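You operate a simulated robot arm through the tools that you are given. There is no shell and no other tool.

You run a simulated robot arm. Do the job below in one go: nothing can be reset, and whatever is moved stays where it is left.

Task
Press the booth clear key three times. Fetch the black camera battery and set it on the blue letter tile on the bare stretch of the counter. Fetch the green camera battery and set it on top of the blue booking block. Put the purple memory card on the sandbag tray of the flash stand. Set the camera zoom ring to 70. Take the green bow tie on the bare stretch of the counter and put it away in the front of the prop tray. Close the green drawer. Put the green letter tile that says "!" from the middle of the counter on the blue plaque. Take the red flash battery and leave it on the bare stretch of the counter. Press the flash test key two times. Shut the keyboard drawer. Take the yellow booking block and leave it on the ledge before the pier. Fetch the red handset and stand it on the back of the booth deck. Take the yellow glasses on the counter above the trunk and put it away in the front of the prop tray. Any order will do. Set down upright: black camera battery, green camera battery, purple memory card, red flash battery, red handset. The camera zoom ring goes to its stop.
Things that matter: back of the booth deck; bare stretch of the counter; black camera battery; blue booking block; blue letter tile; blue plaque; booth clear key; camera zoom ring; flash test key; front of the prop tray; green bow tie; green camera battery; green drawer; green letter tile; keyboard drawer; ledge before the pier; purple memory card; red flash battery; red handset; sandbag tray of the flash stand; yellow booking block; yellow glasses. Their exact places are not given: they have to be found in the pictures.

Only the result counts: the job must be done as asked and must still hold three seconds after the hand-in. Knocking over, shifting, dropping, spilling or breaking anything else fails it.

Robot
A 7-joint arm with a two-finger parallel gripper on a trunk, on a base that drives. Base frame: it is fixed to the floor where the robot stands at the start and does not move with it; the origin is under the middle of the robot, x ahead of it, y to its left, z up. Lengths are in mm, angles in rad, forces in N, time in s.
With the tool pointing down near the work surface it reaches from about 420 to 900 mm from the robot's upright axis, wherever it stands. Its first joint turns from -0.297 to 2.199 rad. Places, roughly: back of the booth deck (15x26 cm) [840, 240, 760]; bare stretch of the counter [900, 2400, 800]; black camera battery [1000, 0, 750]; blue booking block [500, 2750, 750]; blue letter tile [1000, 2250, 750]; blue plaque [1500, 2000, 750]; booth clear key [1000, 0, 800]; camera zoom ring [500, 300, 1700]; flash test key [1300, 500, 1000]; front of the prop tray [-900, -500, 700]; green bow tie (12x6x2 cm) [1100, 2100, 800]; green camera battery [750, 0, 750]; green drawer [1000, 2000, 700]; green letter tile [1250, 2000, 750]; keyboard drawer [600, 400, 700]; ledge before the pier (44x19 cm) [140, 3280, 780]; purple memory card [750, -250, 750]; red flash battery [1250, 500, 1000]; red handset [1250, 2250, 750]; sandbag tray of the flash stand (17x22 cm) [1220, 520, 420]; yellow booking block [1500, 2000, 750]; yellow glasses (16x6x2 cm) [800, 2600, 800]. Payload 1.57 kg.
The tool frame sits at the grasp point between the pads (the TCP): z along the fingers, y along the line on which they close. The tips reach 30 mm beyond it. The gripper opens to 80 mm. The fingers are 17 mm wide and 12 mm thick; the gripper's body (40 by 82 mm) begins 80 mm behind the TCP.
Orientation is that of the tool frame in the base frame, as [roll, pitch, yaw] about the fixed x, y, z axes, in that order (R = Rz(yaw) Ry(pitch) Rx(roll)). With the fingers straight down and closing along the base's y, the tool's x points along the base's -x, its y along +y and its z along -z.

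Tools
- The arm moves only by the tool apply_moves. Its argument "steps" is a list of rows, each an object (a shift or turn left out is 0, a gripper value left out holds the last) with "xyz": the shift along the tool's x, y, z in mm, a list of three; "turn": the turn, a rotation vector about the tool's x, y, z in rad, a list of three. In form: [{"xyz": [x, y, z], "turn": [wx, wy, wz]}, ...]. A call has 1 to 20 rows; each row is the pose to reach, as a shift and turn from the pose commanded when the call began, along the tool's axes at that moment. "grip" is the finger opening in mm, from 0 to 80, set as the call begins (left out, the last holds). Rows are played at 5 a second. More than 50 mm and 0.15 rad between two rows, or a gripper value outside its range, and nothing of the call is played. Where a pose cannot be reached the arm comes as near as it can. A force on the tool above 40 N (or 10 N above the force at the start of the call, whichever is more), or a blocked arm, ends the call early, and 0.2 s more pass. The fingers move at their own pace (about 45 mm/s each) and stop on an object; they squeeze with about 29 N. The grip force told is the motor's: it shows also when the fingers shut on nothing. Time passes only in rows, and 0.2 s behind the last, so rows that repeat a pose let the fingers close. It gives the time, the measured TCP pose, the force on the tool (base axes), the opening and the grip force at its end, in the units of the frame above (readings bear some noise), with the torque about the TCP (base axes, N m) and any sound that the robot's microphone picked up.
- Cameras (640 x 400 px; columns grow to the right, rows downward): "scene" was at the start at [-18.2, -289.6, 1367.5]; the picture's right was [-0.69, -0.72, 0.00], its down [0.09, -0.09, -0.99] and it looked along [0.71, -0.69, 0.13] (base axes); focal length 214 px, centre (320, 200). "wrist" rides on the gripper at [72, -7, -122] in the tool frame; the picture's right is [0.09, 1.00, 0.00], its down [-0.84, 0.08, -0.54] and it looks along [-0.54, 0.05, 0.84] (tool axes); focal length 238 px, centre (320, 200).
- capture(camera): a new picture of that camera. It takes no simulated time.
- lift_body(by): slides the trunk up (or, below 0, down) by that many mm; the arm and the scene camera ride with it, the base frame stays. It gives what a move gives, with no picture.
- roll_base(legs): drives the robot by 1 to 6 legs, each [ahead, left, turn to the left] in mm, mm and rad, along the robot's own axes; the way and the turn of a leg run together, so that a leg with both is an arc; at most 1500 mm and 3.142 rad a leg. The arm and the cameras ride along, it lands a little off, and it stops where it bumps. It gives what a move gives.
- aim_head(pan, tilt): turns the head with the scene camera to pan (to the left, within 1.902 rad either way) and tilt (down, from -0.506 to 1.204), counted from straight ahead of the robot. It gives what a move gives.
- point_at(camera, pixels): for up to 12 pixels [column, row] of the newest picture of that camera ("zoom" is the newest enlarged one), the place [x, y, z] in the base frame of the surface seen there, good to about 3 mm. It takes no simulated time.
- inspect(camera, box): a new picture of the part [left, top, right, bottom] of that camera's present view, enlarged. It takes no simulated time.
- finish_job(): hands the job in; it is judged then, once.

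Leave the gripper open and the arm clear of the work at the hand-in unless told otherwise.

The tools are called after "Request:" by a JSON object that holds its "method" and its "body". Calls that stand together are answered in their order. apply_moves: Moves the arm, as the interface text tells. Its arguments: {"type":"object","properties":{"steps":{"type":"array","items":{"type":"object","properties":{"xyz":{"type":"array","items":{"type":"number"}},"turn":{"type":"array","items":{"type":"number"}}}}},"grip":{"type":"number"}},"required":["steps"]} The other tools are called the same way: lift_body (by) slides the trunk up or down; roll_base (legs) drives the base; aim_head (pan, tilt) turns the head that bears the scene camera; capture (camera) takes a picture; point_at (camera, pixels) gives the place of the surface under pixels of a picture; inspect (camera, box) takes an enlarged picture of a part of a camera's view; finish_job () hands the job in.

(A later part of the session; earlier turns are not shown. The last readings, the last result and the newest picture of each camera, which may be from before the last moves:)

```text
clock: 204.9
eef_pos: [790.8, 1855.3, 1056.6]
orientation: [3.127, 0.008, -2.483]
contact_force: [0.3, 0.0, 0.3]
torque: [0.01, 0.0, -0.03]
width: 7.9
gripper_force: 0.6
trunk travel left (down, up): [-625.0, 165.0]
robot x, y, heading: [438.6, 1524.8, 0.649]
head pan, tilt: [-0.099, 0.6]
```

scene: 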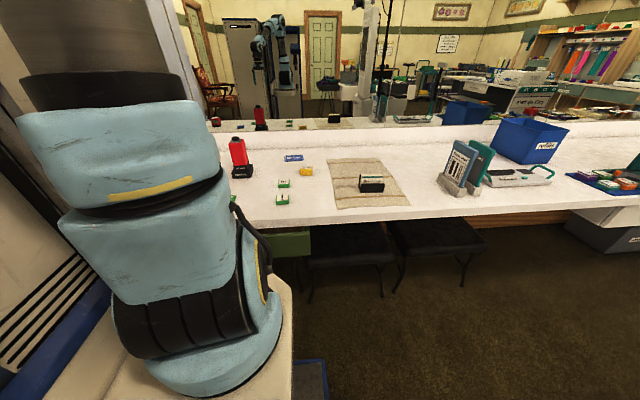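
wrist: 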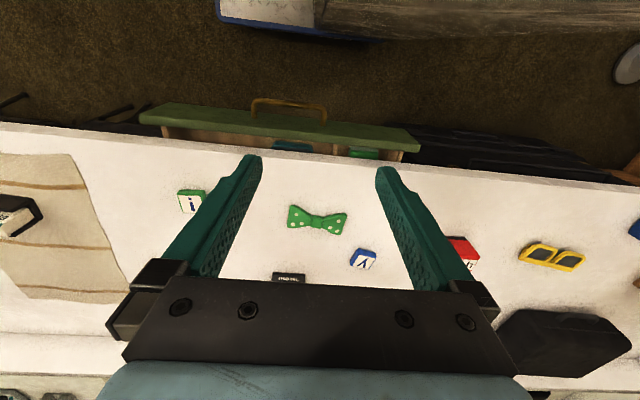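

Lower in front of the handle, then approach.

Request:
{"method": "apply_moves", "body": {"steps": [{"xyz": [0, -20, 40]}, {"xyz": [0, -40, 80]}, {"xyz": [0, -55, 120]}, {"xyz": [0, -55, 165]}, {"xyz": [0, -55, 210]}, {"xyz": [0, -55, 255]}, {"xyz": [0, -55, 300]}, {"xyz": [0, -55, 345]}, {"xyz": [0, -55, 361]}, {"xyz": [-40, -55, 361]}, {"xyz": [-80, -55, 361]}]}}

Request:
{"method": "capture", "body": {"camera": "wrist"}}

```text
clock: 207.3
eef_pos: [885.6, 1866.0, 698.0]
orientation: [3.127, 0.011, -2.479]
contact_force: [-1.0, 0.1, 0.5]
torque: [-0.03, -0.02, 0.0]
width: 0.0
gripper_force: 21.2
trunk travel left (down, up): [-625.0, 165.0]
robot x, y, heading: [431.5, 1518.3, 0.646]
head pan, tilt: [-0.099, 0.6]
```

```text
taken
```

wrist: 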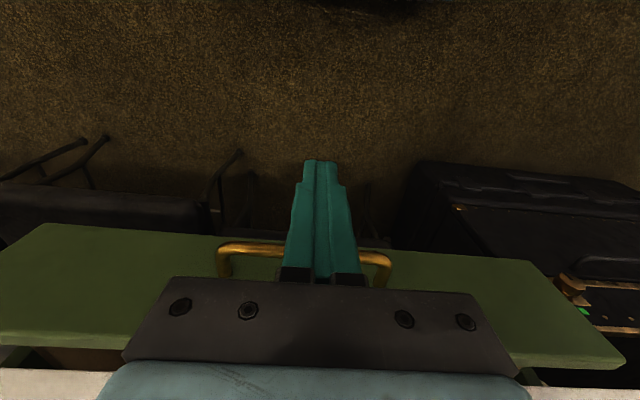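

Push the handle forward until it stops.

Request:
{"method": "apply_moves", "body": {"steps": [{"xyz": [-30, 0, 0]}, {"xyz": [-55, 0, 0]}, {"xyz": [-67, 0, 0]}, {"xyz": [-79, 0, 0]}, {"xyz": [-91, 0, 0]}, {"xyz": [-103, 0, 0]}, {"xyz": [-115, 0, 0]}, {"xyz": [-127, 0, 0]}]}}

Request:
{"method": "capture", "body": {"camera": "wrist"}}

```text
clock: 209.1
eef_pos: [985.8, 1946.0, 701.2]
orientation: [3.127, 0.015, -2.477]
contact_force: [0.8, 0.0, -0.4]
torque: [-0.01, 0.03, -0.01]
width: 0.0
gripper_force: 21.4
trunk travel left (down, up): [-625.0, 165.0]
robot x, y, heading: [437.8, 1524.0, 0.646]
head pan, tilt: [-0.099, 0.6]
```

```text
taken
```

wrist: 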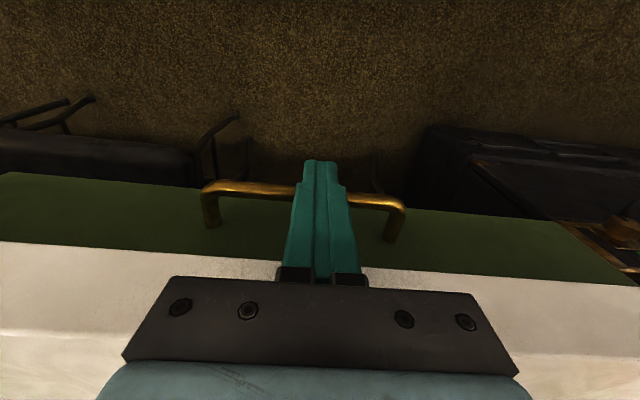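

The drawer slid under the counter edge, but it isn't at its stop yet and vertical fingers would soon meet the counter edge. I back off, lower the trunk, and pitch the fingers forward to push further.

Request:
{"method": "apply_moves", "body": {"steps": [{"xyz": [30, 0, 0]}, {"xyz": [70, 0, 0]}, {"xyz": [100, 0, -10]}]}}

Request:
{"method": "apply_moves", "body": {"steps": [{"turn": [0, -0.15, 0]}, {"turn": [0, -0.3, 0]}, {"turn": [0, -0.45, 0]}, {"turn": [0, -0.6, 0]}, {"turn": [0, -0.75, 0]}, {"turn": [0, -0.9, 0]}]}}

Request:
{"method": "capture", "body": {"camera": "wrist"}}

```text
clock: 209.9
eef_pos: [906.3, 1881.6, 711.2]
orientation: [3.128, 0.014, -2.479]
contact_force: [0.7, 0.1, -0.4]
torque: [-0.04, -0.01, -0.01]
width: 0.1
gripper_force: 21.2
trunk travel left (down, up): [-625.0, 165.0]
robot x, y, heading: [433.9, 1518.4, 0.644]
head pan, tilt: [-0.099, 0.6]
```

```text
clock: 211.3
eef_pos: [904.5, 1883.1, 709.2]
orientation: [3.115, 0.912, -2.498]
contact_force: [-0.6, -0.1, -0.4]
torque: [0.03, 0.02, 0.0]
width: 0.2
gripper_force: 20.7
out of reach, approached as far as the arm can: row 1, 2
trunk travel left (down, up): [-625.0, 165.0]
robot x, y, heading: [434.4, 1522.3, 0.648]
head pan, tilt: [-0.099, 0.6]
```

```text
taken
```

wrist: 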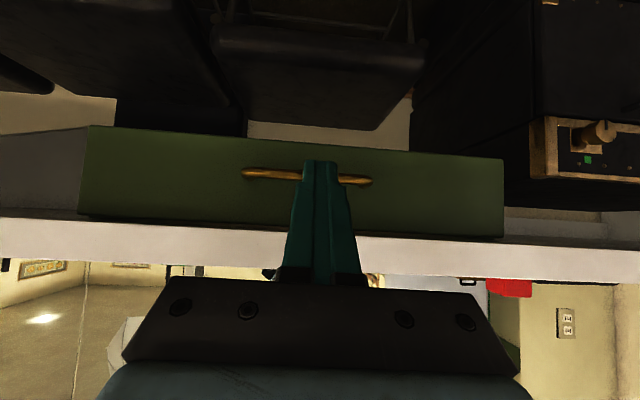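

Request:
{"method": "point_at", "body": {"camera": "wrist", "pixels": [[150, 170], [265, 173], [40, 170], [150, 235], [450, 190], [70, 150], [520, 215], [80, 205], [480, 160], [40, 200]]}}

Request:
{"method": "inspect", "body": {"camera": "wrist", "box": [0, 100, 320, 300]}}

```text
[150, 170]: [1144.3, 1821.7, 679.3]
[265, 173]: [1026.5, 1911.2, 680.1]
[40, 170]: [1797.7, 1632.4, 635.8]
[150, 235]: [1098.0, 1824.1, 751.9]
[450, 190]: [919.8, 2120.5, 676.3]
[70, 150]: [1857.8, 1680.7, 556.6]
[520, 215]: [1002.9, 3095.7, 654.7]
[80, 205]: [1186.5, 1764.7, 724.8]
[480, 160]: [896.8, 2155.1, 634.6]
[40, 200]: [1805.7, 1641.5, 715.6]
```

```text
2.00 times, centred on (160, 200) of wrist
```

zoom: 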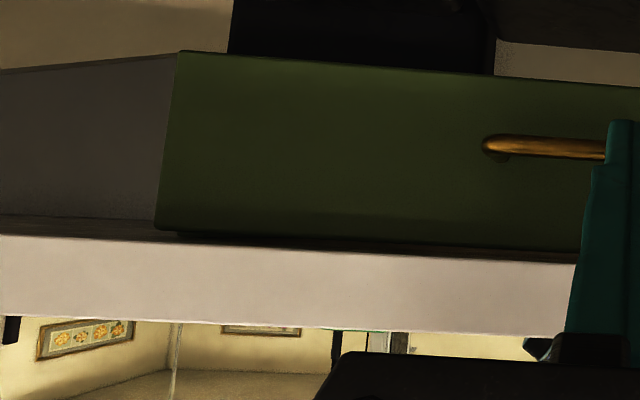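

Panel face is now at u≈2012. I pitch the fingers more (to ~1.2 rad), so they can reach under the counter above the handle, then push on.

Request:
{"method": "apply_moves", "body": {"steps": [{"xyz": [-3, 0, -2], "turn": [0, -0.15, 0]}, {"xyz": [-6, 0, -5], "turn": [0, -0.3, 0]}]}}

Request:
{"method": "apply_moves", "body": {"steps": [{"xyz": [-12, 0, 33]}, {"xyz": [-25, 0, 66]}, {"xyz": [-37, 0, 98]}]}}

Request:
{"method": "capture", "body": {"camera": "wrist"}}

```text
clock: 211.9
eef_pos: [911.2, 1876.6, 716.7]
orientation: [3.116, 1.217, -2.51]
contact_force: [0.7, -0.3, -0.2]
torque: [-0.02, 0.03, 0.01]
width: 0.0
gripper_force: 21.3
trunk travel left (down, up): [-625.0, 165.0]
robot x, y, heading: [434.9, 1522.8, 0.645]
head pan, tilt: [-0.099, 0.6]
```

```text
clock: 212.7
eef_pos: [988.7, 1951.0, 715.5]
orientation: [3.108, 1.214, -2.511]
contact_force: [-0.6, 0.2, -0.1]
torque: [-0.02, 0.03, 0.02]
width: 0.1
gripper_force: 21.4
trunk travel left (down, up): [-625.0, 165.0]
robot x, y, heading: [436.3, 1522.2, 0.651]
head pan, tilt: [-0.099, 0.6]
```

```text
taken
```

wrist: 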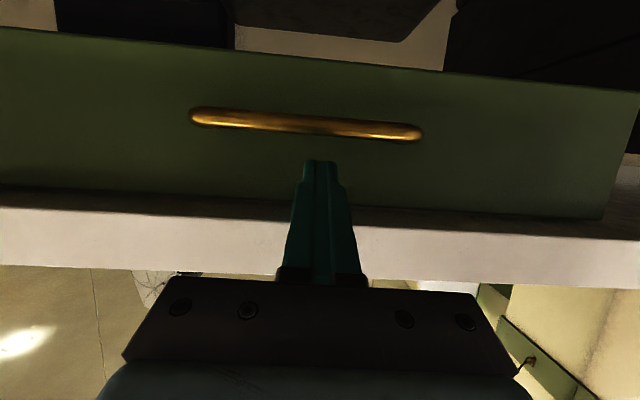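

Fingers are above the handle. Push forward until it stops.

Request:
{"method": "apply_moves", "body": {"steps": [{"xyz": [-3.5, 0, 9.4]}, {"xyz": [-7, 0, 18.7]}, {"xyz": [-10.5, 0, 28]}, {"xyz": [-14, 0, 37.4]}, {"xyz": [-17.5, 0, 46.8]}, {"xyz": [-21, 0, 56]}]}}

Request:
{"method": "capture", "body": {"camera": "wrist"}}

```text
clock: 213.4
eef_pos: [1001.4, 1959.3, 713.3]
orientation: [3.12, 1.201, -2.503]
contact_force: [-9.6, -8.5, 5.3]
torque: [0.07, -0.1, -0.03]
width: 0.0
gripper_force: 21.4
trunk travel left (down, up): [-625.0, 165.0]
robot x, y, heading: [435.9, 1522.4, 0.643]
head pan, tilt: [-0.099, 0.6]
stopped in row 3: the force on the tool passed its limit at 55 N (the readings are from after the stop); the commanded pose is now the measured one
```

```text
taken
```

wrist: 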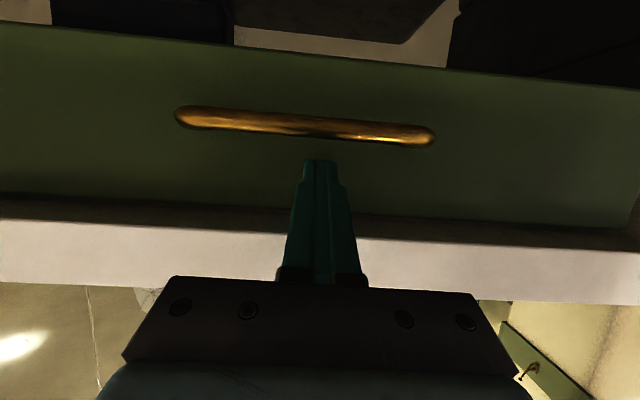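

It resists at 55 N – at its stop. I verify the panel's position.

Request:
{"method": "point_at", "body": {"camera": "wrist", "pixels": [[100, 150], [550, 180], [250, 170], [200, 120], [400, 135], [300, 80], [420, 170]]}}

Request:
{"method": "apply_moves", "body": {"steps": [{"xyz": [14, 0, -40]}, {"xyz": [28, 0, -80]}, {"xyz": [35, 0, -120], "turn": [0, 0.15, 0]}, {"xyz": [35, 0, -140], "turn": [0, 0.3, 0]}, {"xyz": [35, 0, -150], "turn": [0, 0.45, 0]}, {"xyz": [35, 0, -150], "turn": [0, 0.6, 0]}, {"xyz": [35, 0, -150], "turn": [0, 0.75, 0]}, {"xyz": [35, 0, -150], "turn": [0, 0.9, 0]}, {"xyz": [35, 0, -150], "turn": [0, 1.05, 0]}, {"xyz": [35, 0, -150], "turn": [0, 1.2, 0]}]}}

Request:
{"method": "capture", "body": {"camera": "wrist"}}

```text
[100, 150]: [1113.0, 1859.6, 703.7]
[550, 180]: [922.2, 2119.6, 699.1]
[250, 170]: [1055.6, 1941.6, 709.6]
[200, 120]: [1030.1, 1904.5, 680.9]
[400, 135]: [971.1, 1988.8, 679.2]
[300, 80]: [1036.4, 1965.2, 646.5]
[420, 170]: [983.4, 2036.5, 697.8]
```

```text
clock: 215.6
eef_pos: [883.8, 1868.1, 734.7]
orientation: [3.132, 0.003, -2.482]
contact_force: [-1.2, -0.2, 0.6]
torque: [0.03, -0.02, -0.02]
width: 0.0
gripper_force: 21.5
trunk travel left (down, up): [-625.0, 165.0]
robot x, y, heading: [435.7, 1521.2, 0.643]
head pan, tilt: [-0.099, 0.6]
```

```text
taken
```

wrist: 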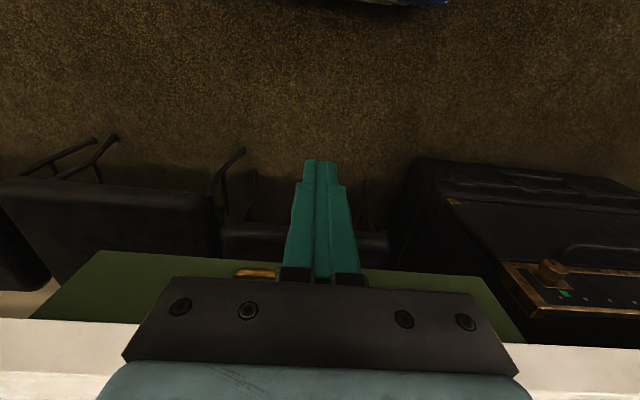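

The drawer is closed. Before driving closer to the counter for the tile and plaque I check the stools' positions.

Request:
{"method": "point_at", "body": {"camera": "wrist", "pixels": [[113, 139], [95, 141], [240, 153], [100, 230], [30, 240], [215, 195], [300, 245], [180, 200], [370, 200], [440, 170]]}}

Request:
{"method": "apply_moves", "body": {"steps": [{"xyz": [0, 0, -45]}, {"xyz": [0, 0, -90]}, {"xyz": [0, 0, -135]}, {"xyz": [0, 0, -180]}, {"xyz": [0, 0, -225]}, {"xyz": [0, 0, -270]}, {"xyz": [0, 0, -315]}], "grip": 60}}

```text
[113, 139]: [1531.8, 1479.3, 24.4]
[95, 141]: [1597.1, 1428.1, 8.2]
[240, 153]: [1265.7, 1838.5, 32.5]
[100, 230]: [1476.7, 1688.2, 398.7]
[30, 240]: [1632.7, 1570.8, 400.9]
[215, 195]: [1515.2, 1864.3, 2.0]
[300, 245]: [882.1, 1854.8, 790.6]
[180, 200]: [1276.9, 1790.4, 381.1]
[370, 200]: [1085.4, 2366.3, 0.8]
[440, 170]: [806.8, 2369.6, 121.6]
```

```text
clock: 217.2
eef_pos: [882.4, 1862.0, 1047.8]
orientation: [3.132, 0.002, -2.484]
contact_force: [-0.4, 1.0, 0.3]
torque: [0.01, 0.05, -0.02]
width: 60.0
gripper_force: 0.0
trunk travel left (down, up): [-625.0, 165.0]
robot x, y, heading: [435.3, 1522.8, 0.645]
head pan, tilt: [-0.099, 0.6]
```

Stools are beyond u≈2095. I drive right 230 and ahead 275 to be close to the counter in front of the tiles.

Request:
{"method": "roll_base", "body": {"legs": [[0, -230, 0], [270, 0, 0]]}}

Request:
{"method": "capture", "body": {"camera": "wrist"}}

Request:
{"method": "aim_head", "body": {"pan": 0.3, "tilt": 0.7}}

Request:
{"method": "capture", "body": {"camera": "scene"}}

```text
clock: 220.4
eef_pos: [1233.0, 1837.0, 1047.3]
orientation: [3.132, 0.004, -2.48]
contact_force: [-0.4, 1.4, 0.5]
torque: [-0.02, 0.01, 0.01]
width: 60.3
gripper_force: 0.1
trunk travel left (down, up): [-625.0, 165.0]
robot x, y, heading: [787.1, 1495.2, 0.647]
head pan, tilt: [-0.099, 0.6]
```

```text
taken
```

wrist: 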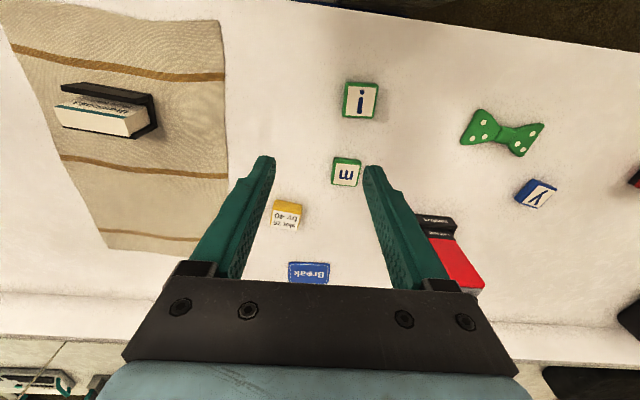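

```text
clock: 221.3
eef_pos: [1232.5, 1836.0, 1047.4]
orientation: [3.133, 0.003, -2.48]
contact_force: [-0.1, -0.6, 0.1]
torque: [-0.01, -0.03, 0.03]
width: 60.1
gripper_force: 0.1
trunk travel left (down, up): [-625.0, 165.0]
robot x, y, heading: [785.8, 1494.9, 0.649]
head pan, tilt: [0.3, 0.7]
```

```text
taken
```

scene: 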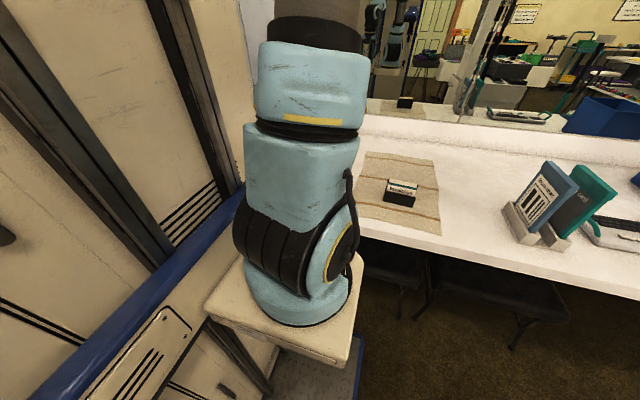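

Measure tile, plaque and block precisely.

Request:
{"method": "inspect", "body": {"camera": "wrist", "box": [250, 60, 430, 290]}}

Request:
{"method": "point_at", "body": {"camera": "zoom", "pixels": [[356, 70], [330, 45], [390, 45], [325, 95], [383, 97], [270, 340], [232, 355], [315, 345], [272, 365], [238, 255], [235, 235], [340, 190]]}}

```text
1.74 times, centred on (340, 175) of wrist
```

zoom: 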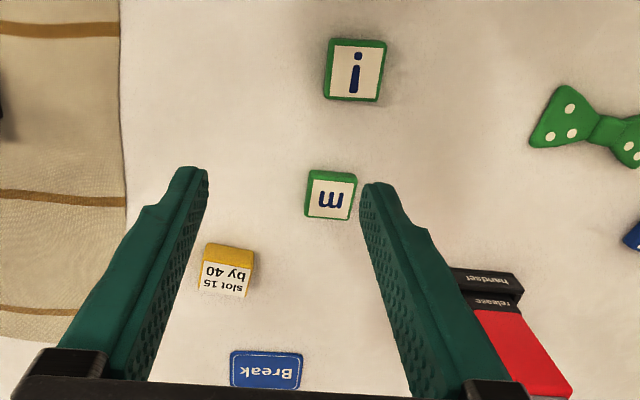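

```text
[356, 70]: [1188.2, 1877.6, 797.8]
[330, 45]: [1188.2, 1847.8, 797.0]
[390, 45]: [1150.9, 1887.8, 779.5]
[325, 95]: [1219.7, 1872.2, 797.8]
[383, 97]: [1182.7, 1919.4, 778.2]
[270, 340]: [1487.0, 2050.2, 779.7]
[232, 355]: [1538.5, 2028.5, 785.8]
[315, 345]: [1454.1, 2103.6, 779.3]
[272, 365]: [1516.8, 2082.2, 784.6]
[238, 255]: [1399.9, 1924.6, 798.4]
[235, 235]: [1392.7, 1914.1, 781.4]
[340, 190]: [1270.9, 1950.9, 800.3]
```

"!" tile centre (1188,1878), top z=798, about 40 mm square. Move above with 62 mm opening and lower.

Request:
{"method": "apply_moves", "body": {"steps": [{"xyz": [5, 30, 0]}, {"xyz": [10, 60, 0]}, {"xyz": [10, 60, 45]}, {"xyz": [10, 60, 90]}, {"xyz": [10, 60, 135]}, {"xyz": [10, 60, 180]}, {"xyz": [10, 60, 205]}], "grip": 62}}

Request:
{"method": "capture", "body": {"camera": "wrist"}}

```text
clock: 222.9
eef_pos: [1187.6, 1882.7, 843.5]
orientation: [3.132, 0.005, -2.479]
contact_force: [-0.8, -0.2, 0.7]
torque: [0.0, -0.02, 0.01]
width: 62.2
gripper_force: 0.1
trunk travel left (down, up): [-625.0, 165.0]
robot x, y, heading: [783.1, 1493.3, 0.654]
head pan, tilt: [0.3, 0.7]
```

```text
taken
```

wrist: 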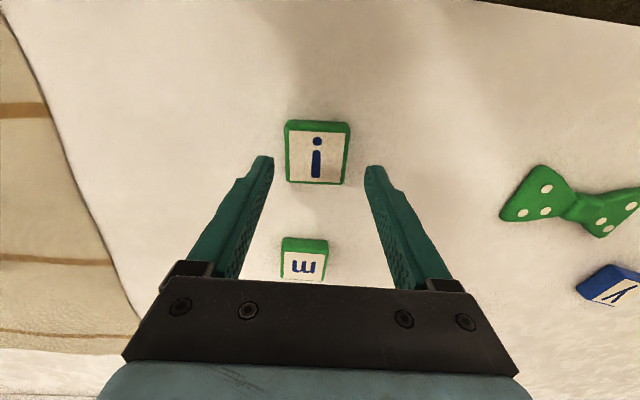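

Request:
{"method": "point_at", "body": {"camera": "wrist", "pixels": [[317, 155], [288, 132], [347, 135], [288, 182], [343, 184], [317, 126]]}}

```text
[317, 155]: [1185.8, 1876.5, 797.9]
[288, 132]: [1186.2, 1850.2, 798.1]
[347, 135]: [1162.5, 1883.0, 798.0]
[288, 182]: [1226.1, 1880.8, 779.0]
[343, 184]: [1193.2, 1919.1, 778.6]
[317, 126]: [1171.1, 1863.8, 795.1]
```

Shift 5 mm and descend to z=813, then close.

Request:
{"method": "apply_moves", "body": {"steps": [{"xyz": [0, -4.5, 12]}, {"xyz": [0, -4.5, 24]}, {"xyz": [0, -4.5, 30]}]}}

Request:
{"method": "apply_moves", "body": {"steps": [{"xyz": [0, 0, 0]}, {"xyz": [0, 0, 0]}, {"xyz": [0, 0, 0]}], "grip": 25}}

Request:
{"method": "apply_moves", "body": {"steps": [{"xyz": [0, 0, -20]}, {"xyz": [0, 0, -50]}, {"xyz": [0, 0, -80]}]}}

Request:
{"method": "capture", "body": {"camera": "wrist"}}

```text
clock: 223.7
eef_pos: [1190.8, 1876.0, 810.9]
orientation: [3.133, 0.003, -2.477]
contact_force: [0.2, -0.1, -0.7]
torque: [0.02, 0.0, 0.01]
width: 62.2
gripper_force: 0.1
trunk travel left (down, up): [-625.0, 165.0]
robot x, y, heading: [787.7, 1493.9, 0.65]
head pan, tilt: [0.3, 0.7]
```

```text
clock: 224.5
eef_pos: [1190.3, 1875.2, 811.9]
orientation: [3.132, 0.004, -2.48]
contact_force: [-0.9, -0.4, -0.2]
torque: [0.0, 0.0, 0.02]
width: 46.9
gripper_force: 28.7
trunk travel left (down, up): [-625.0, 165.0]
robot x, y, heading: [788.3, 1493.3, 0.648]
head pan, tilt: [0.3, 0.7]
```

```text
clock: 225.3
eef_pos: [1190.9, 1875.1, 892.5]
orientation: [3.133, 0.001, -2.478]
contact_force: [-0.2, -0.9, -0.6]
torque: [-0.01, -0.01, 0.0]
width: 46.5
gripper_force: 28.9
trunk travel left (down, up): [-625.0, 165.0]
robot x, y, heading: [785.7, 1494.1, 0.647]
head pan, tilt: [0.3, 0.7]
```

```text
taken
```

wrist: 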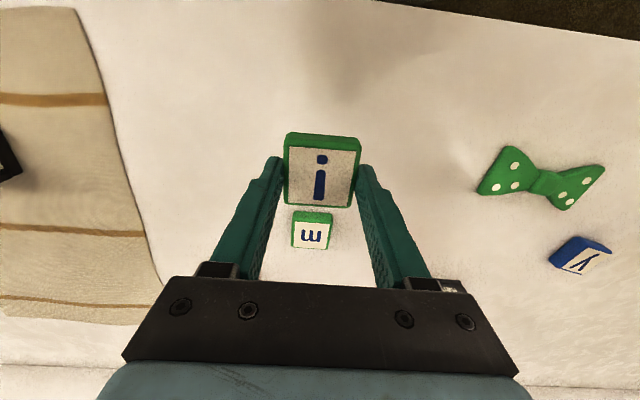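

Held. The plaque is far (u≈2470), so I drive 40 mm closer first, then raise and extend to look at the plaque.

Request:
{"method": "apply_moves", "body": {"steps": [{"xyz": [0, 0, -40]}, {"xyz": [0, 0, -80]}]}}

Request:
{"method": "roll_base", "body": {"legs": [[40, 0, 0]]}}

Request:
{"method": "apply_moves", "body": {"steps": [{"xyz": [-45, 0, 0]}, {"xyz": [-90, 0, 0]}, {"xyz": [-135, 0, 0]}, {"xyz": [-180, 0, 0]}, {"xyz": [-220, 0, 0]}]}}

Request:
{"method": "capture", "body": {"camera": "wrist"}}

```text
clock: 225.9
eef_pos: [1188.4, 1877.3, 973.4]
orientation: [3.134, 0.003, -2.48]
contact_force: [0.2, 0.4, -1.1]
torque: [-0.04, 0.02, 0.0]
width: 46.8
gripper_force: 29.2
trunk travel left (down, up): [-625.0, 165.0]
robot x, y, heading: [785.8, 1494.0, 0.646]
head pan, tilt: [0.3, 0.7]
```

```text
clock: 226.8
eef_pos: [1218.8, 1900.4, 973.3]
orientation: [3.135, 0.003, -2.48]
contact_force: [-0.6, 0.6, -0.1]
torque: [0.0, 0.0, -0.03]
width: 46.5
gripper_force: 28.6
trunk travel left (down, up): [-625.0, 165.0]
robot x, y, heading: [818.5, 1518.8, 0.645]
head pan, tilt: [0.3, 0.7]
```

```text
clock: 227.9
eef_pos: [1394.1, 2038.3, 970.9]
orientation: [3.134, 0.002, -2.48]
contact_force: [-0.6, 0.1, -0.1]
torque: [0.01, 0.01, 0.0]
width: 46.8
gripper_force: 28.7
trunk travel left (down, up): [-625.0, 165.0]
robot x, y, heading: [815.4, 1514.5, 0.647]
head pan, tilt: [0.3, 0.7]
```

```text
taken
```

wrist: 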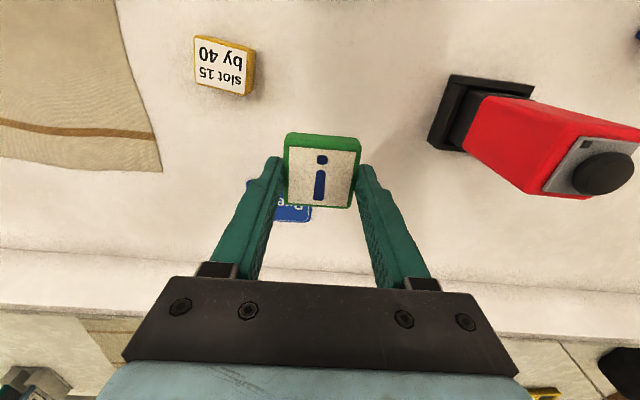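

Request:
{"method": "inspect", "body": {"camera": "wrist", "box": [220, 150, 340, 240]}}

Request:
{"method": "point_at", "body": {"camera": "zoom", "pixels": [[155, 168], [150, 185], [465, 310], [480, 345], [310, 365], [320, 335], [480, 320]]}}

```text
4.44 times, centred on (280, 195) of wrist
```

zoom: 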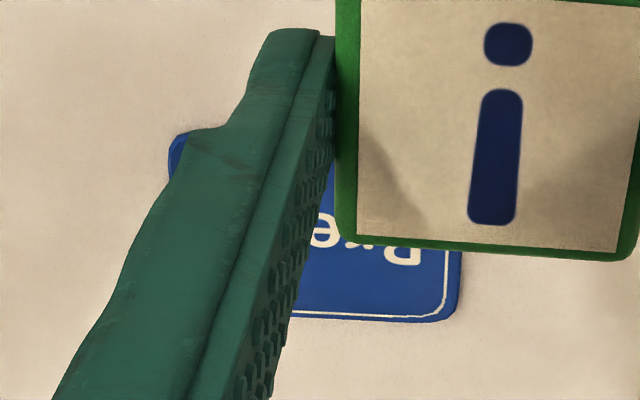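

```text
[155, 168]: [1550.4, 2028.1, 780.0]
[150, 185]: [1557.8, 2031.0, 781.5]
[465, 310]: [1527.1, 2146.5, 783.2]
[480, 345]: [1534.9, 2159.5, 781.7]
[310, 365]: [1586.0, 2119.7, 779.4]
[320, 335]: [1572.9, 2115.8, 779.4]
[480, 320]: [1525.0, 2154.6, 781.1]
```

Plaque centre ≈ (1533,2085), z=785. Extend toward it at this height and see whether it's in reach.

Request:
{"method": "apply_moves", "body": {"steps": [{"xyz": [-45, -16, 0]}, {"xyz": [-90, -32, 0]}, {"xyz": [-137, -48, 0]}]}}

Request:
{"method": "capture", "body": {"camera": "wrist"}}

```text
clock: 228.8
eef_pos: [1513.0, 2076.5, 970.9]
orientation: [3.134, 0.002, -2.476]
contact_force: [0.0, -0.6, -0.8]
torque: [-0.08, 0.02, 0.0]
width: 46.8
gripper_force: 29.1
out of reach, approached as far as the arm can: row 3
trunk travel left (down, up): [-625.0, 165.0]
robot x, y, heading: [817.2, 1516.7, 0.653]
head pan, tilt: [0.3, 0.7]
```

```text
taken
```

wrist: 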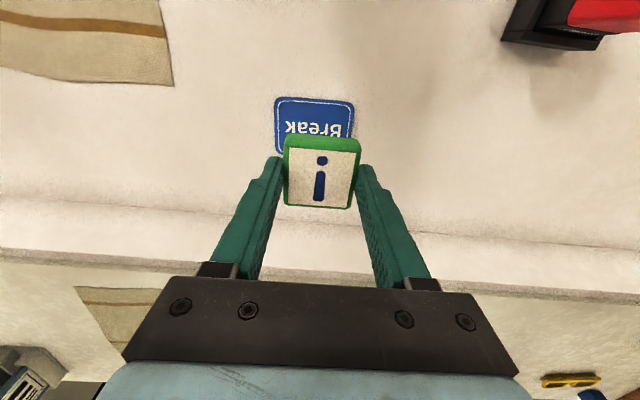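

About 20 mm short at this height; lowering the trunk brings the shoulder level with the wrist and extends reach. Lower by 145 mm.

Request:
{"method": "lift_body", "body": {"by": -140}}

Request:
{"method": "apply_moves", "body": {"steps": [{"xyz": [-8, -2, 0]}, {"xyz": [-16, -4, 0]}, {"xyz": [-22, -5, 0]}]}}

Request:
{"method": "capture", "body": {"camera": "wrist"}}

```text
clock: 230.4
eef_pos: [1514.8, 2077.6, 829.5]
orientation: [3.133, 0.004, -2.479]
contact_force: [0.0, 0.1, -0.1]
torque: [-0.04, -0.01, 0.05]
width: 47.0
gripper_force: 29.0
trunk travel left (down, up): [-485.0, 305.0]
robot x, y, heading: [821.1, 1517.0, 0.645]
head pan, tilt: [0.3, 0.7]
```

```text
clock: 231.2
eef_pos: [1519.5, 2074.1, 824.9]
orientation: [3.132, 0.001, -2.481]
contact_force: [0.1, -0.2, -0.3]
torque: [-0.01, -0.03, -0.01]
width: 47.0
gripper_force: 29.0
out of reach, approached as far as the arm can: row 1, 2, 3
trunk travel left (down, up): [-485.0, 305.0]
robot x, y, heading: [818.7, 1515.4, 0.644]
head pan, tilt: [0.3, 0.7]
```

```text
taken
```

wrist: 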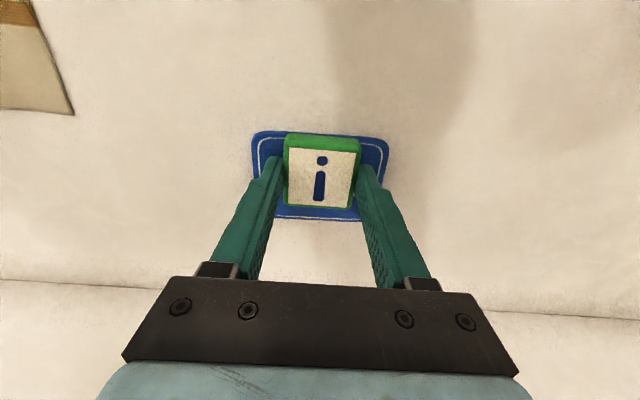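

Request:
{"method": "point_at", "body": {"camera": "wrist", "pixels": [[262, 138], [380, 144], [278, 214], [350, 218], [320, 216], [270, 133], [372, 137], [300, 140]]}}

```text
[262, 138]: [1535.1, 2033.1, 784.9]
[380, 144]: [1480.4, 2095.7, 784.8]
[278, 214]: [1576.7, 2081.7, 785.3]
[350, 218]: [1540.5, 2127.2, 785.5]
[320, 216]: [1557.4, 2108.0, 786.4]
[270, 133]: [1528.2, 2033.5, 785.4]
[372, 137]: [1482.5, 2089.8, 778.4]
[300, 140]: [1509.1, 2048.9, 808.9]
```

Tile is over the plaque but ~16 mm toward me from its centre. I raise the arm 100 and lower the trunk 100 to gain reach, then extend.

Request:
{"method": "apply_moves", "body": {"steps": [{"xyz": [20, 0, -40]}, {"xyz": [30, 0, -80]}, {"xyz": [30, 0, -110]}]}}

Request:
{"method": "lift_body", "body": {"by": -110}}

Request:
{"method": "apply_moves", "body": {"steps": [{"xyz": [-20, 0, 0]}, {"xyz": [-35, 0, 0]}, {"xyz": [-46, 0, 0]}]}}

```text
clock: 232.0
eef_pos: [1494.5, 2057.0, 939.1]
orientation: [3.133, 0.003, -2.48]
contact_force: [-1.1, -0.5, 0.3]
torque: [0.06, 0.0, 0.02]
width: 47.0
gripper_force: 29.4
trunk travel left (down, up): [-485.0, 305.0]
robot x, y, heading: [820.5, 1514.4, 0.646]
head pan, tilt: [0.3, 0.7]
```

```text
clock: 233.4
eef_pos: [1494.3, 2056.4, 828.7]
orientation: [3.133, 0.005, -2.481]
contact_force: [0.2, 0.1, -0.1]
torque: [0.01, -0.01, 0.03]
width: 46.6
gripper_force: 28.9
trunk travel left (down, up): [-375.0, 415.0]
robot x, y, heading: [820.5, 1514.3, 0.646]
head pan, tilt: [0.3, 0.7]
```

```text
clock: 234.2
eef_pos: [1493.9, 2056.2, 829.0]
orientation: [3.132, 0.004, -2.48]
contact_force: [-0.5, -0.8, -0.8]
torque: [-0.01, 0.01, 0.0]
width: 46.8
gripper_force: 28.8
out of reach, approached as far as the arm can: row 1, 2, 3
trunk travel left (down, up): [-375.0, 415.0]
robot x, y, heading: [817.0, 1517.1, 0.645]
head pan, tilt: [0.3, 0.7]
```

Wrong direction – reach grows with the shoulder higher. I raise the trunk back and lower the arm instead.

Request:
{"method": "lift_body", "body": {"by": 230}}

Request:
{"method": "apply_moves", "body": {"steps": [{"xyz": [0, 0, 45]}, {"xyz": [0, 0, 90]}, {"xyz": [0, 0, 135]}, {"xyz": [0, 0, 180]}, {"xyz": [0, 0, 225]}, {"xyz": [0, 0, 232]}]}}

Request:
{"method": "apply_moves", "body": {"steps": [{"xyz": [-20, 0, 0]}, {"xyz": [-35, 0, 0]}, {"xyz": [-47, 0, 0]}]}}

Request:
{"method": "capture", "body": {"camera": "wrist"}}

```text
clock: 236.7
eef_pos: [1494.6, 2057.4, 1058.5]
orientation: [3.133, 0.004, -2.48]
contact_force: [1.0, -0.4, 0.0]
torque: [0.03, -0.01, 0.02]
width: 46.6
gripper_force: 28.9
trunk travel left (down, up): [-605.0, 185.0]
robot x, y, heading: [815.4, 1521.6, 0.646]
head pan, tilt: [0.3, 0.7]
```

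```text
clock: 238.1
eef_pos: [1519.6, 2088.2, 834.6]
orientation: [3.133, 0.002, -2.481]
contact_force: [-0.4, -0.1, -0.2]
torque: [0.03, -0.01, -0.01]
width: 46.8
gripper_force: 29.6
out of reach, approached as far as the arm can: row 1, 2, 3, 4, 5, 6
trunk travel left (down, up): [-605.0, 185.0]
robot x, y, heading: [817.8, 1516.8, 0.644]
head pan, tilt: [0.3, 0.7]
```

```text
clock: 238.9
eef_pos: [1527.0, 2083.9, 833.0]
orientation: [3.133, 0.003, -2.479]
contact_force: [-0.6, 0.0, 0.1]
torque: [0.0, -0.01, 0.02]
width: 46.6
gripper_force: 28.8
out of reach, approached as far as the arm can: row 1, 2, 3
trunk travel left (down, up): [-605.0, 185.0]
robot x, y, heading: [817.2, 1515.4, 0.647]
head pan, tilt: [0.3, 0.7]
```

```text
taken
```

wrist: 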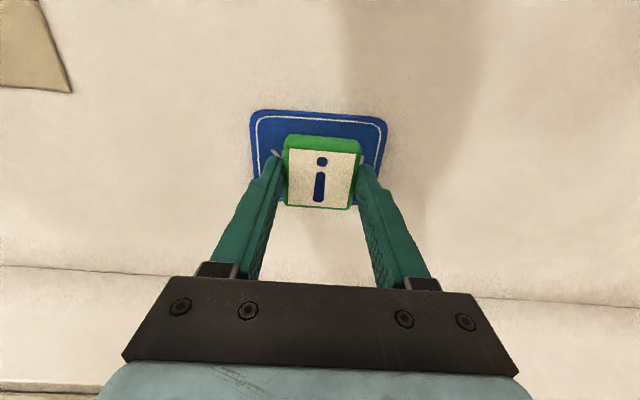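

Now TCP is at u≈2476, v≈739, near the plaque's centre. Lower onto it.

Request:
{"method": "apply_moves", "body": {"steps": [{"xyz": [2, -2, 6]}, {"xyz": [2, -2, 11]}, {"xyz": [2, -2, 14]}]}}

Request:
{"method": "apply_moves", "body": {"steps": [{"xyz": [0, 0, 1]}, {"xyz": [0, 0, 2]}, {"xyz": [0, 0, 3]}]}}

```text
clock: 239.7
eef_pos: [1526.3, 2082.7, 817.6]
orientation: [3.134, 0.0, -2.481]
contact_force: [-0.3, -0.7, 0.1]
torque: [-0.01, 0.03, 0.02]
width: 46.7
gripper_force: 29.3
trunk travel left (down, up): [-605.0, 185.0]
robot x, y, heading: [817.5, 1515.0, 0.646]
head pan, tilt: [0.3, 0.7]
```

```text
clock: 240.5
eef_pos: [1527.3, 2080.9, 816.5]
orientation: [3.133, 0.002, -2.481]
contact_force: [0.5, 0.4, 12.6]
torque: [-0.05, -0.15, 0.0]
width: 46.7
gripper_force: 29.4
trunk travel left (down, up): [-605.0, 185.0]
robot x, y, heading: [815.6, 1515.2, 0.648]
head pan, tilt: [0.3, 0.7]
```

Contact. Relieve 1 mm, open to 60, and rise.

Request:
{"method": "apply_moves", "body": {"steps": [{"xyz": [0, 0, -1.5]}, {"xyz": [0, 0, -1.5]}]}}

Request:
{"method": "apply_moves", "body": {"steps": [{"xyz": [0, 0, 0]}, {"xyz": [0, 0, 0]}, {"xyz": [0, 0, 0]}], "grip": 62}}

Request:
{"method": "apply_moves", "body": {"steps": [{"xyz": [0, 0, -15]}, {"xyz": [2, 0, -40]}, {"xyz": [10, 0, -80]}, {"xyz": [40, 0, -110]}, {"xyz": [80, 0, -130]}]}}

Request:
{"method": "capture", "body": {"camera": "wrist"}}

```text
clock: 241.1
eef_pos: [1527.6, 2082.2, 816.2]
orientation: [3.132, 0.001, -2.479]
contact_force: [1.7, 1.2, 13.7]
torque: [-0.04, -0.19, 0.0]
width: 47.2
gripper_force: 28.8
trunk travel left (down, up): [-605.0, 185.0]
robot x, y, heading: [817.5, 1516.2, 0.646]
head pan, tilt: [0.3, 0.7]
```

```text
clock: 241.9
eef_pos: [1527.3, 2081.1, 815.0]
orientation: [3.132, 0.0, -2.481]
contact_force: [-2.6, 2.6, 6.9]
torque: [-0.1, -0.09, -0.03]
width: 58.6
gripper_force: 0.0
trunk travel left (down, up): [-605.0, 185.0]
robot x, y, heading: [819.7, 1519.2, 0.642]
head pan, tilt: [0.3, 0.7]
```

```text
clock: 243.1
eef_pos: [1506.1, 2081.0, 952.1]
orientation: [3.132, 0.0, -2.48]
contact_force: [0.4, 0.5, -0.7]
torque: [-0.03, 0.03, 0.01]
width: 61.8
gripper_force: 0.0
out of reach, approached as far as the arm can: row 3, 4, 5
trunk travel left (down, up): [-605.0, 185.0]
robot x, y, heading: [819.7, 1515.9, 0.643]
head pan, tilt: [0.3, 0.7]
```

```text
taken
```

wrist: 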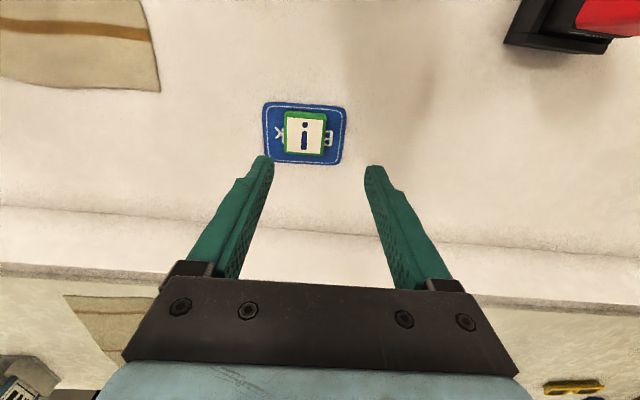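

The "!" tile lies on the plaque. Next the yellow booking block: move above it.

Request:
{"method": "apply_moves", "body": {"steps": [{"xyz": [45, -13, 0]}, {"xyz": [90, -26, 0]}, {"xyz": [135, -39, 0]}, {"xyz": [180, -52, 0]}, {"xyz": [220, -64, 0]}]}}

Request:
{"method": "inspect", "body": {"camera": "wrist", "box": [240, 80, 400, 240]}}

Request:
{"method": "point_at", "body": {"camera": "zoom", "pixels": [[320, 200], [250, 150], [400, 150], [250, 260], [400, 270], [320, 130]]}}

```text
clock: 244.3
eef_pos: [1509.8, 2069.3, 984.2]
orientation: [3.132, 0.001, -2.48]
contact_force: [0.1, 0.3, -0.6]
torque: [0.01, 0.01, 0.03]
width: 61.9
gripper_force: 0.0
out of reach, approached as far as the arm can: row 1, 2, 3, 4, 5
trunk travel left (down, up): [-605.0, 185.0]
robot x, y, heading: [821.6, 1518.5, 0.649]
head pan, tilt: [0.3, 0.7]
```

```text
2.50 times, centred on (320, 160) of wrist
```

zoom: 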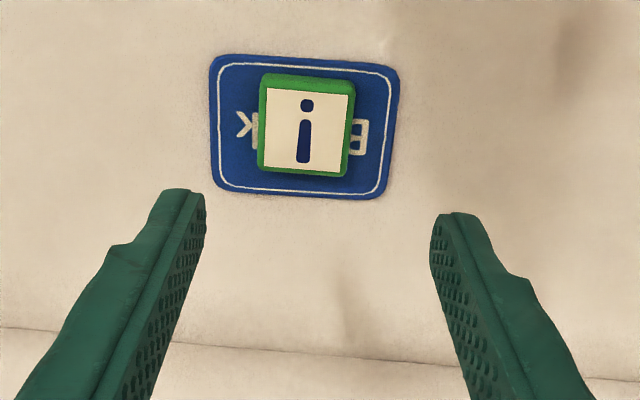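

```text
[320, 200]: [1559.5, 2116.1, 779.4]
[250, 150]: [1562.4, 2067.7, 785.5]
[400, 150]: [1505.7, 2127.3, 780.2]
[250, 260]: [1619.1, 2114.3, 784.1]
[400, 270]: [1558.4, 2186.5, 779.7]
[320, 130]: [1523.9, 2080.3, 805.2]
```

The arm is at full stretch and hesitates; I try withdrawing in smaller straight steps.

Request:
{"method": "apply_moves", "body": {"steps": [{"xyz": [10, 0, 10]}, {"xyz": [20, 0, 20]}, {"xyz": [35, 0, 20]}, {"xyz": [60, 0, 20]}, {"xyz": [90, 0, 20]}, {"xyz": [130, 0, 10]}]}}

```text
clock: 245.7
eef_pos: [1493.0, 2074.9, 1005.5]
orientation: [3.132, 0.0, -2.479]
contact_force: [0.7, -0.6, 0.2]
torque: [0.03, 0.04, 0.04]
width: 62.2
gripper_force: 0.0
out of reach, approached as far as the arm can: row 1, 2, 3, 4, 5, 6
trunk travel left (down, up): [-605.0, 185.0]
robot x, y, heading: [819.1, 1515.5, 0.641]
head pan, tilt: [0.3, 0.7]
```

Request:
{"method": "apply_moves", "body": {"steps": [{"xyz": [0, 25, 0]}, {"xyz": [5, 50, 0]}, {"xyz": [15, 80, 0]}, {"xyz": [40, 100, 0]}, {"xyz": [80, 110, 0]}]}}

```text
clock: 246.9
eef_pos: [1365.3, 2120.2, 1005.4]
orientation: [3.132, 0.003, -2.481]
contact_force: [-0.4, 0.6, -1.2]
torque: [0.03, 0.09, 0.02]
width: 61.4
gripper_force: 0.1
out of reach, approached as far as the arm can: row 1, 2, 3
trunk travel left (down, up): [-605.0, 185.0]
robot x, y, heading: [817.4, 1517.4, 0.652]
head pan, tilt: [0.3, 0.7]
```

Freed. Now go over the yellow block.

Request:
{"method": "apply_moves", "body": {"steps": [{"xyz": [30, -36, 0]}, {"xyz": [55, -72, 0]}, {"xyz": [80, -108, 0]}, {"xyz": [100, -145, 0]}, {"xyz": [116, -181, 0]}, {"xyz": [116, -181, 40]}, {"xyz": [116, -181, 60]}]}}

Request:
{"method": "inspect", "body": {"camera": "wrist", "box": [240, 80, 400, 240]}}

Request:
{"method": "point_at", "body": {"camera": "zoom", "pixels": [[320, 200], [300, 180], [360, 180], [300, 220], [360, 230], [320, 150], [280, 200], [380, 200]]}}

```text
clock: 248.5
eef_pos: [1383.3, 1905.8, 944.7]
orientation: [3.134, 0.002, -2.481]
contact_force: [0.2, -0.6, -0.4]
torque: [0.01, -0.02, -0.03]
width: 62.1
gripper_force: 0.0
trunk travel left (down, up): [-605.0, 185.0]
robot x, y, heading: [815.8, 1518.7, 0.647]
head pan, tilt: [0.3, 0.7]
```

```text
2.50 times, centred on (320, 160) of wrist
```

zoom: 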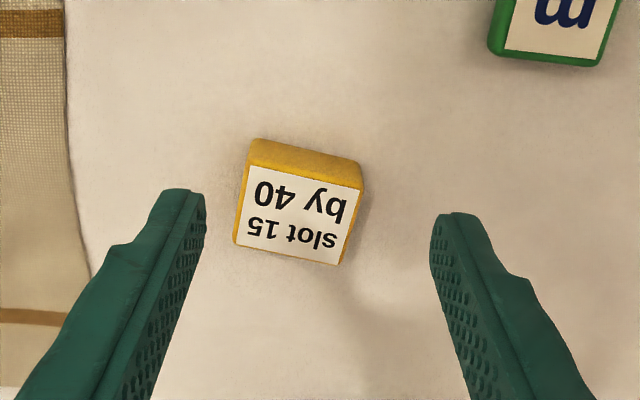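

```text
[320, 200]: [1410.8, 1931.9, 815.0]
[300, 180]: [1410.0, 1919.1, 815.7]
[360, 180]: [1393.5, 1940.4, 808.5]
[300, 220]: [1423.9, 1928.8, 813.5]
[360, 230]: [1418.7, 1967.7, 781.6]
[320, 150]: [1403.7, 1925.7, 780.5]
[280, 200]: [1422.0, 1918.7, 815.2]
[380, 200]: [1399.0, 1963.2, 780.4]
```

The block's top centre is (1423,1926), z=815, about 50×35 mm, turned ~11.6° in my view. Align, open to 76 and descend.

Request:
{"method": "apply_moves", "body": {"steps": [{"xyz": [-22, -4, 0], "turn": [0, 0, 0.1]}, {"xyz": [-44, -8, 0], "turn": [0, 0, 0.2]}, {"xyz": [-44, -8, 40], "turn": [0, 0, 0.2]}, {"xyz": [-44, -8, 80], "turn": [0, 0, 0.2]}], "grip": 76}}

Request:
{"method": "capture", "body": {"camera": "wrist"}}

```text
clock: 249.5
eef_pos: [1422.9, 1928.1, 864.5]
orientation: [3.134, 0.002, -2.681]
contact_force: [-0.3, 0.7, 0.0]
torque: [0.02, -0.01, 0.02]
width: 75.9
gripper_force: 0.1
trunk travel left (down, up): [-605.0, 185.0]
robot x, y, heading: [818.5, 1515.8, 0.647]
head pan, tilt: [0.3, 0.7]
```

```text
taken
```

wrist: 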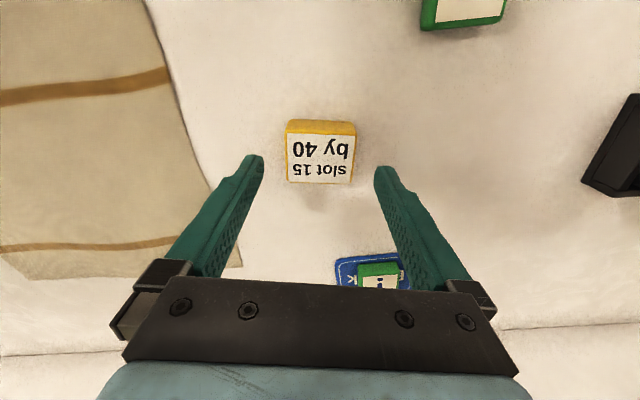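

Aligned. Descend and grip.

Request:
{"method": "apply_moves", "body": {"steps": [{"xyz": [0, 0, 20]}, {"xyz": [0, 0, 36]}, {"xyz": [0, 0, 46]}]}}

Request:
{"method": "apply_moves", "body": {"steps": [{"xyz": [0, 0, 0]}, {"xyz": [0, 0, 0]}, {"xyz": [0, 0, 0]}], "grip": 30}}

Request:
{"method": "apply_moves", "body": {"steps": [{"xyz": [0, 0, -20]}, {"xyz": [0, 0, -60]}, {"xyz": [0, 0, -100]}, {"xyz": [20, 0, -140]}, {"xyz": [50, 0, -175]}, {"xyz": [90, 0, -200]}]}}

Request:
{"method": "capture", "body": {"camera": "wrist"}}

```text
clock: 250.3
eef_pos: [1422.8, 1927.7, 817.1]
orientation: [3.133, 0.003, -2.681]
contact_force: [0.3, -0.4, 0.4]
torque: [0.0, 0.01, -0.02]
width: 76.1
gripper_force: 0.0
trunk travel left (down, up): [-605.0, 185.0]
robot x, y, heading: [817.2, 1513.7, 0.644]
head pan, tilt: [0.3, 0.7]
```

```text
clock: 251.1
eef_pos: [1424.1, 1925.7, 819.9]
orientation: [3.132, 0.001, -2.68]
contact_force: [0.0, 0.1, -0.4]
torque: [-0.01, 0.02, -0.01]
width: 54.5
gripper_force: 28.3
trunk travel left (down, up): [-605.0, 185.0]
robot x, y, heading: [820.3, 1515.3, 0.645]
head pan, tilt: [0.3, 0.7]
```

```text
clock: 252.5
eef_pos: [1339.7, 1882.7, 1016.5]
orientation: [3.133, 0.0, -2.68]
contact_force: [-0.1, 0.8, -1.9]
torque: [-0.04, 0.04, 0.0]
width: 54.4
gripper_force: 29.2
trunk travel left (down, up): [-605.0, 185.0]
robot x, y, heading: [815.6, 1519.0, 0.645]
head pan, tilt: [0.3, 0.7]
```

```text
taken
```

wrist: 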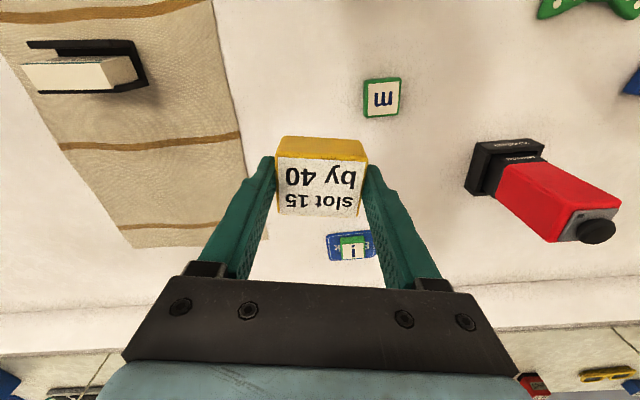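

Yellow block held. Back off from the counter and strafe left along it to survey the ledge area.

Request:
{"method": "roll_base", "body": {"legs": [[-180, 0, 0], [0, 700, 0]]}}

Request:
{"method": "aim_head", "body": {"pan": 0.0, "tilt": 0.4}}

Request:
{"method": "capture", "body": {"camera": "wrist"}}

Request:
{"method": "capture", "body": {"camera": "scene"}}

```text
clock: 257.4
eef_pos: [783.5, 2333.4, 1017.6]
orientation: [3.131, 0.003, -2.694]
contact_force: [-0.1, 0.5, -0.7]
torque: [0.01, 0.0, 0.0]
width: 54.1
gripper_force: 29.3
trunk travel left (down, up): [-605.0, 185.0]
robot x, y, heading: [256.0, 1977.9, 0.629]
head pan, tilt: [0.3, 0.7]
```

```text
clock: 258.2
eef_pos: [782.5, 2335.3, 1017.5]
orientation: [3.133, 0.001, -2.694]
contact_force: [-0.1, 0.6, -0.5]
torque: [-0.04, 0.0, -0.01]
width: 54.2
gripper_force: 29.2
trunk travel left (down, up): [-605.0, 185.0]
robot x, y, heading: [256.4, 1978.5, 0.631]
head pan, tilt: [0.0, 0.4]
```

```text
taken
```

wrist: 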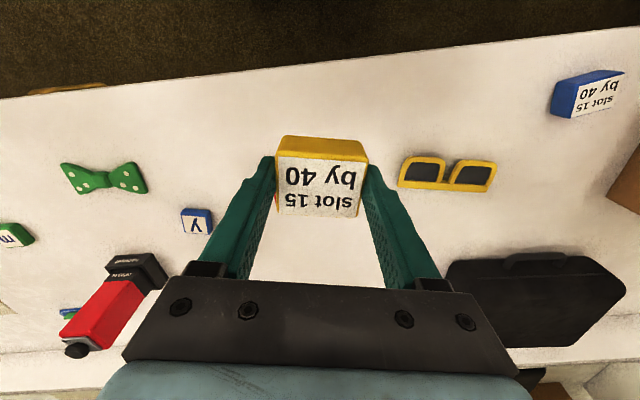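

```text
taken
```

scene: 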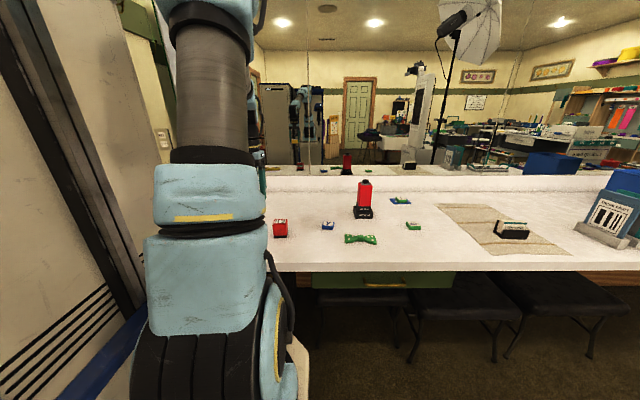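

To see the ledge area I turn the base left by 0.8 rad here (room: 485 mm radius is free) and look.

Request:
{"method": "roll_base", "body": {"legs": [[-30, 0, 0], [0, 0, 0.8]]}}

Request:
{"method": "aim_head", "body": {"pan": -0.1, "tilt": 0.45}}

Request:
{"method": "capture", "body": {"camera": "scene"}}

Request:
{"method": "capture", "body": {"camera": "wrist"}}

```text
clock: 261.1
eef_pos: [355.2, 2584.3, 1017.4]
orientation: [3.133, 0.003, -1.917]
contact_force: [-1.2, 0.1, -0.7]
torque: [0.01, -0.01, 0.0]
width: 54.2
gripper_force: 28.6
trunk travel left (down, up): [-605.0, 185.0]
robot x, y, heading: [228.7, 1958.3, 1.41]
head pan, tilt: [0.0, 0.4]
```

```text
clock: 261.8
eef_pos: [355.6, 2584.8, 1018.6]
orientation: [3.133, 0.003, -1.918]
contact_force: [-1.4, 0.7, -0.8]
torque: [-0.02, -0.01, 0.04]
width: 54.3
gripper_force: 29.2
trunk travel left (down, up): [-605.0, 185.0]
robot x, y, heading: [232.6, 1962.4, 1.412]
head pan, tilt: [-0.099, 0.45]
```

```text
taken
```

scene: 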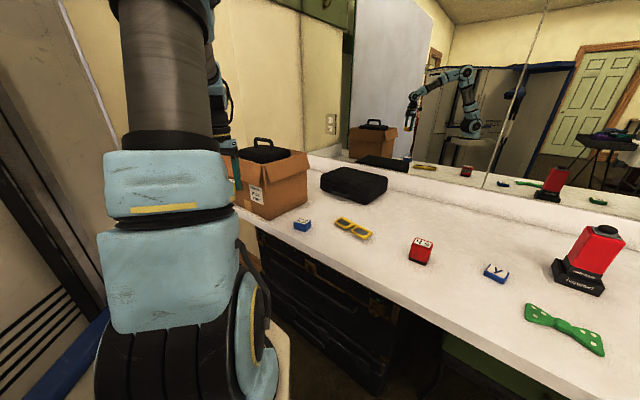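

```text
taken
```

wrist: 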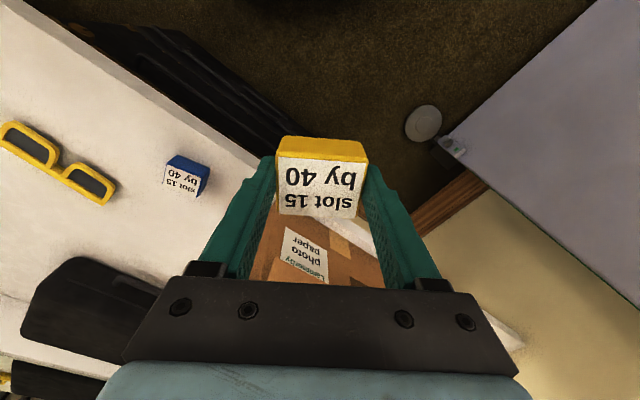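

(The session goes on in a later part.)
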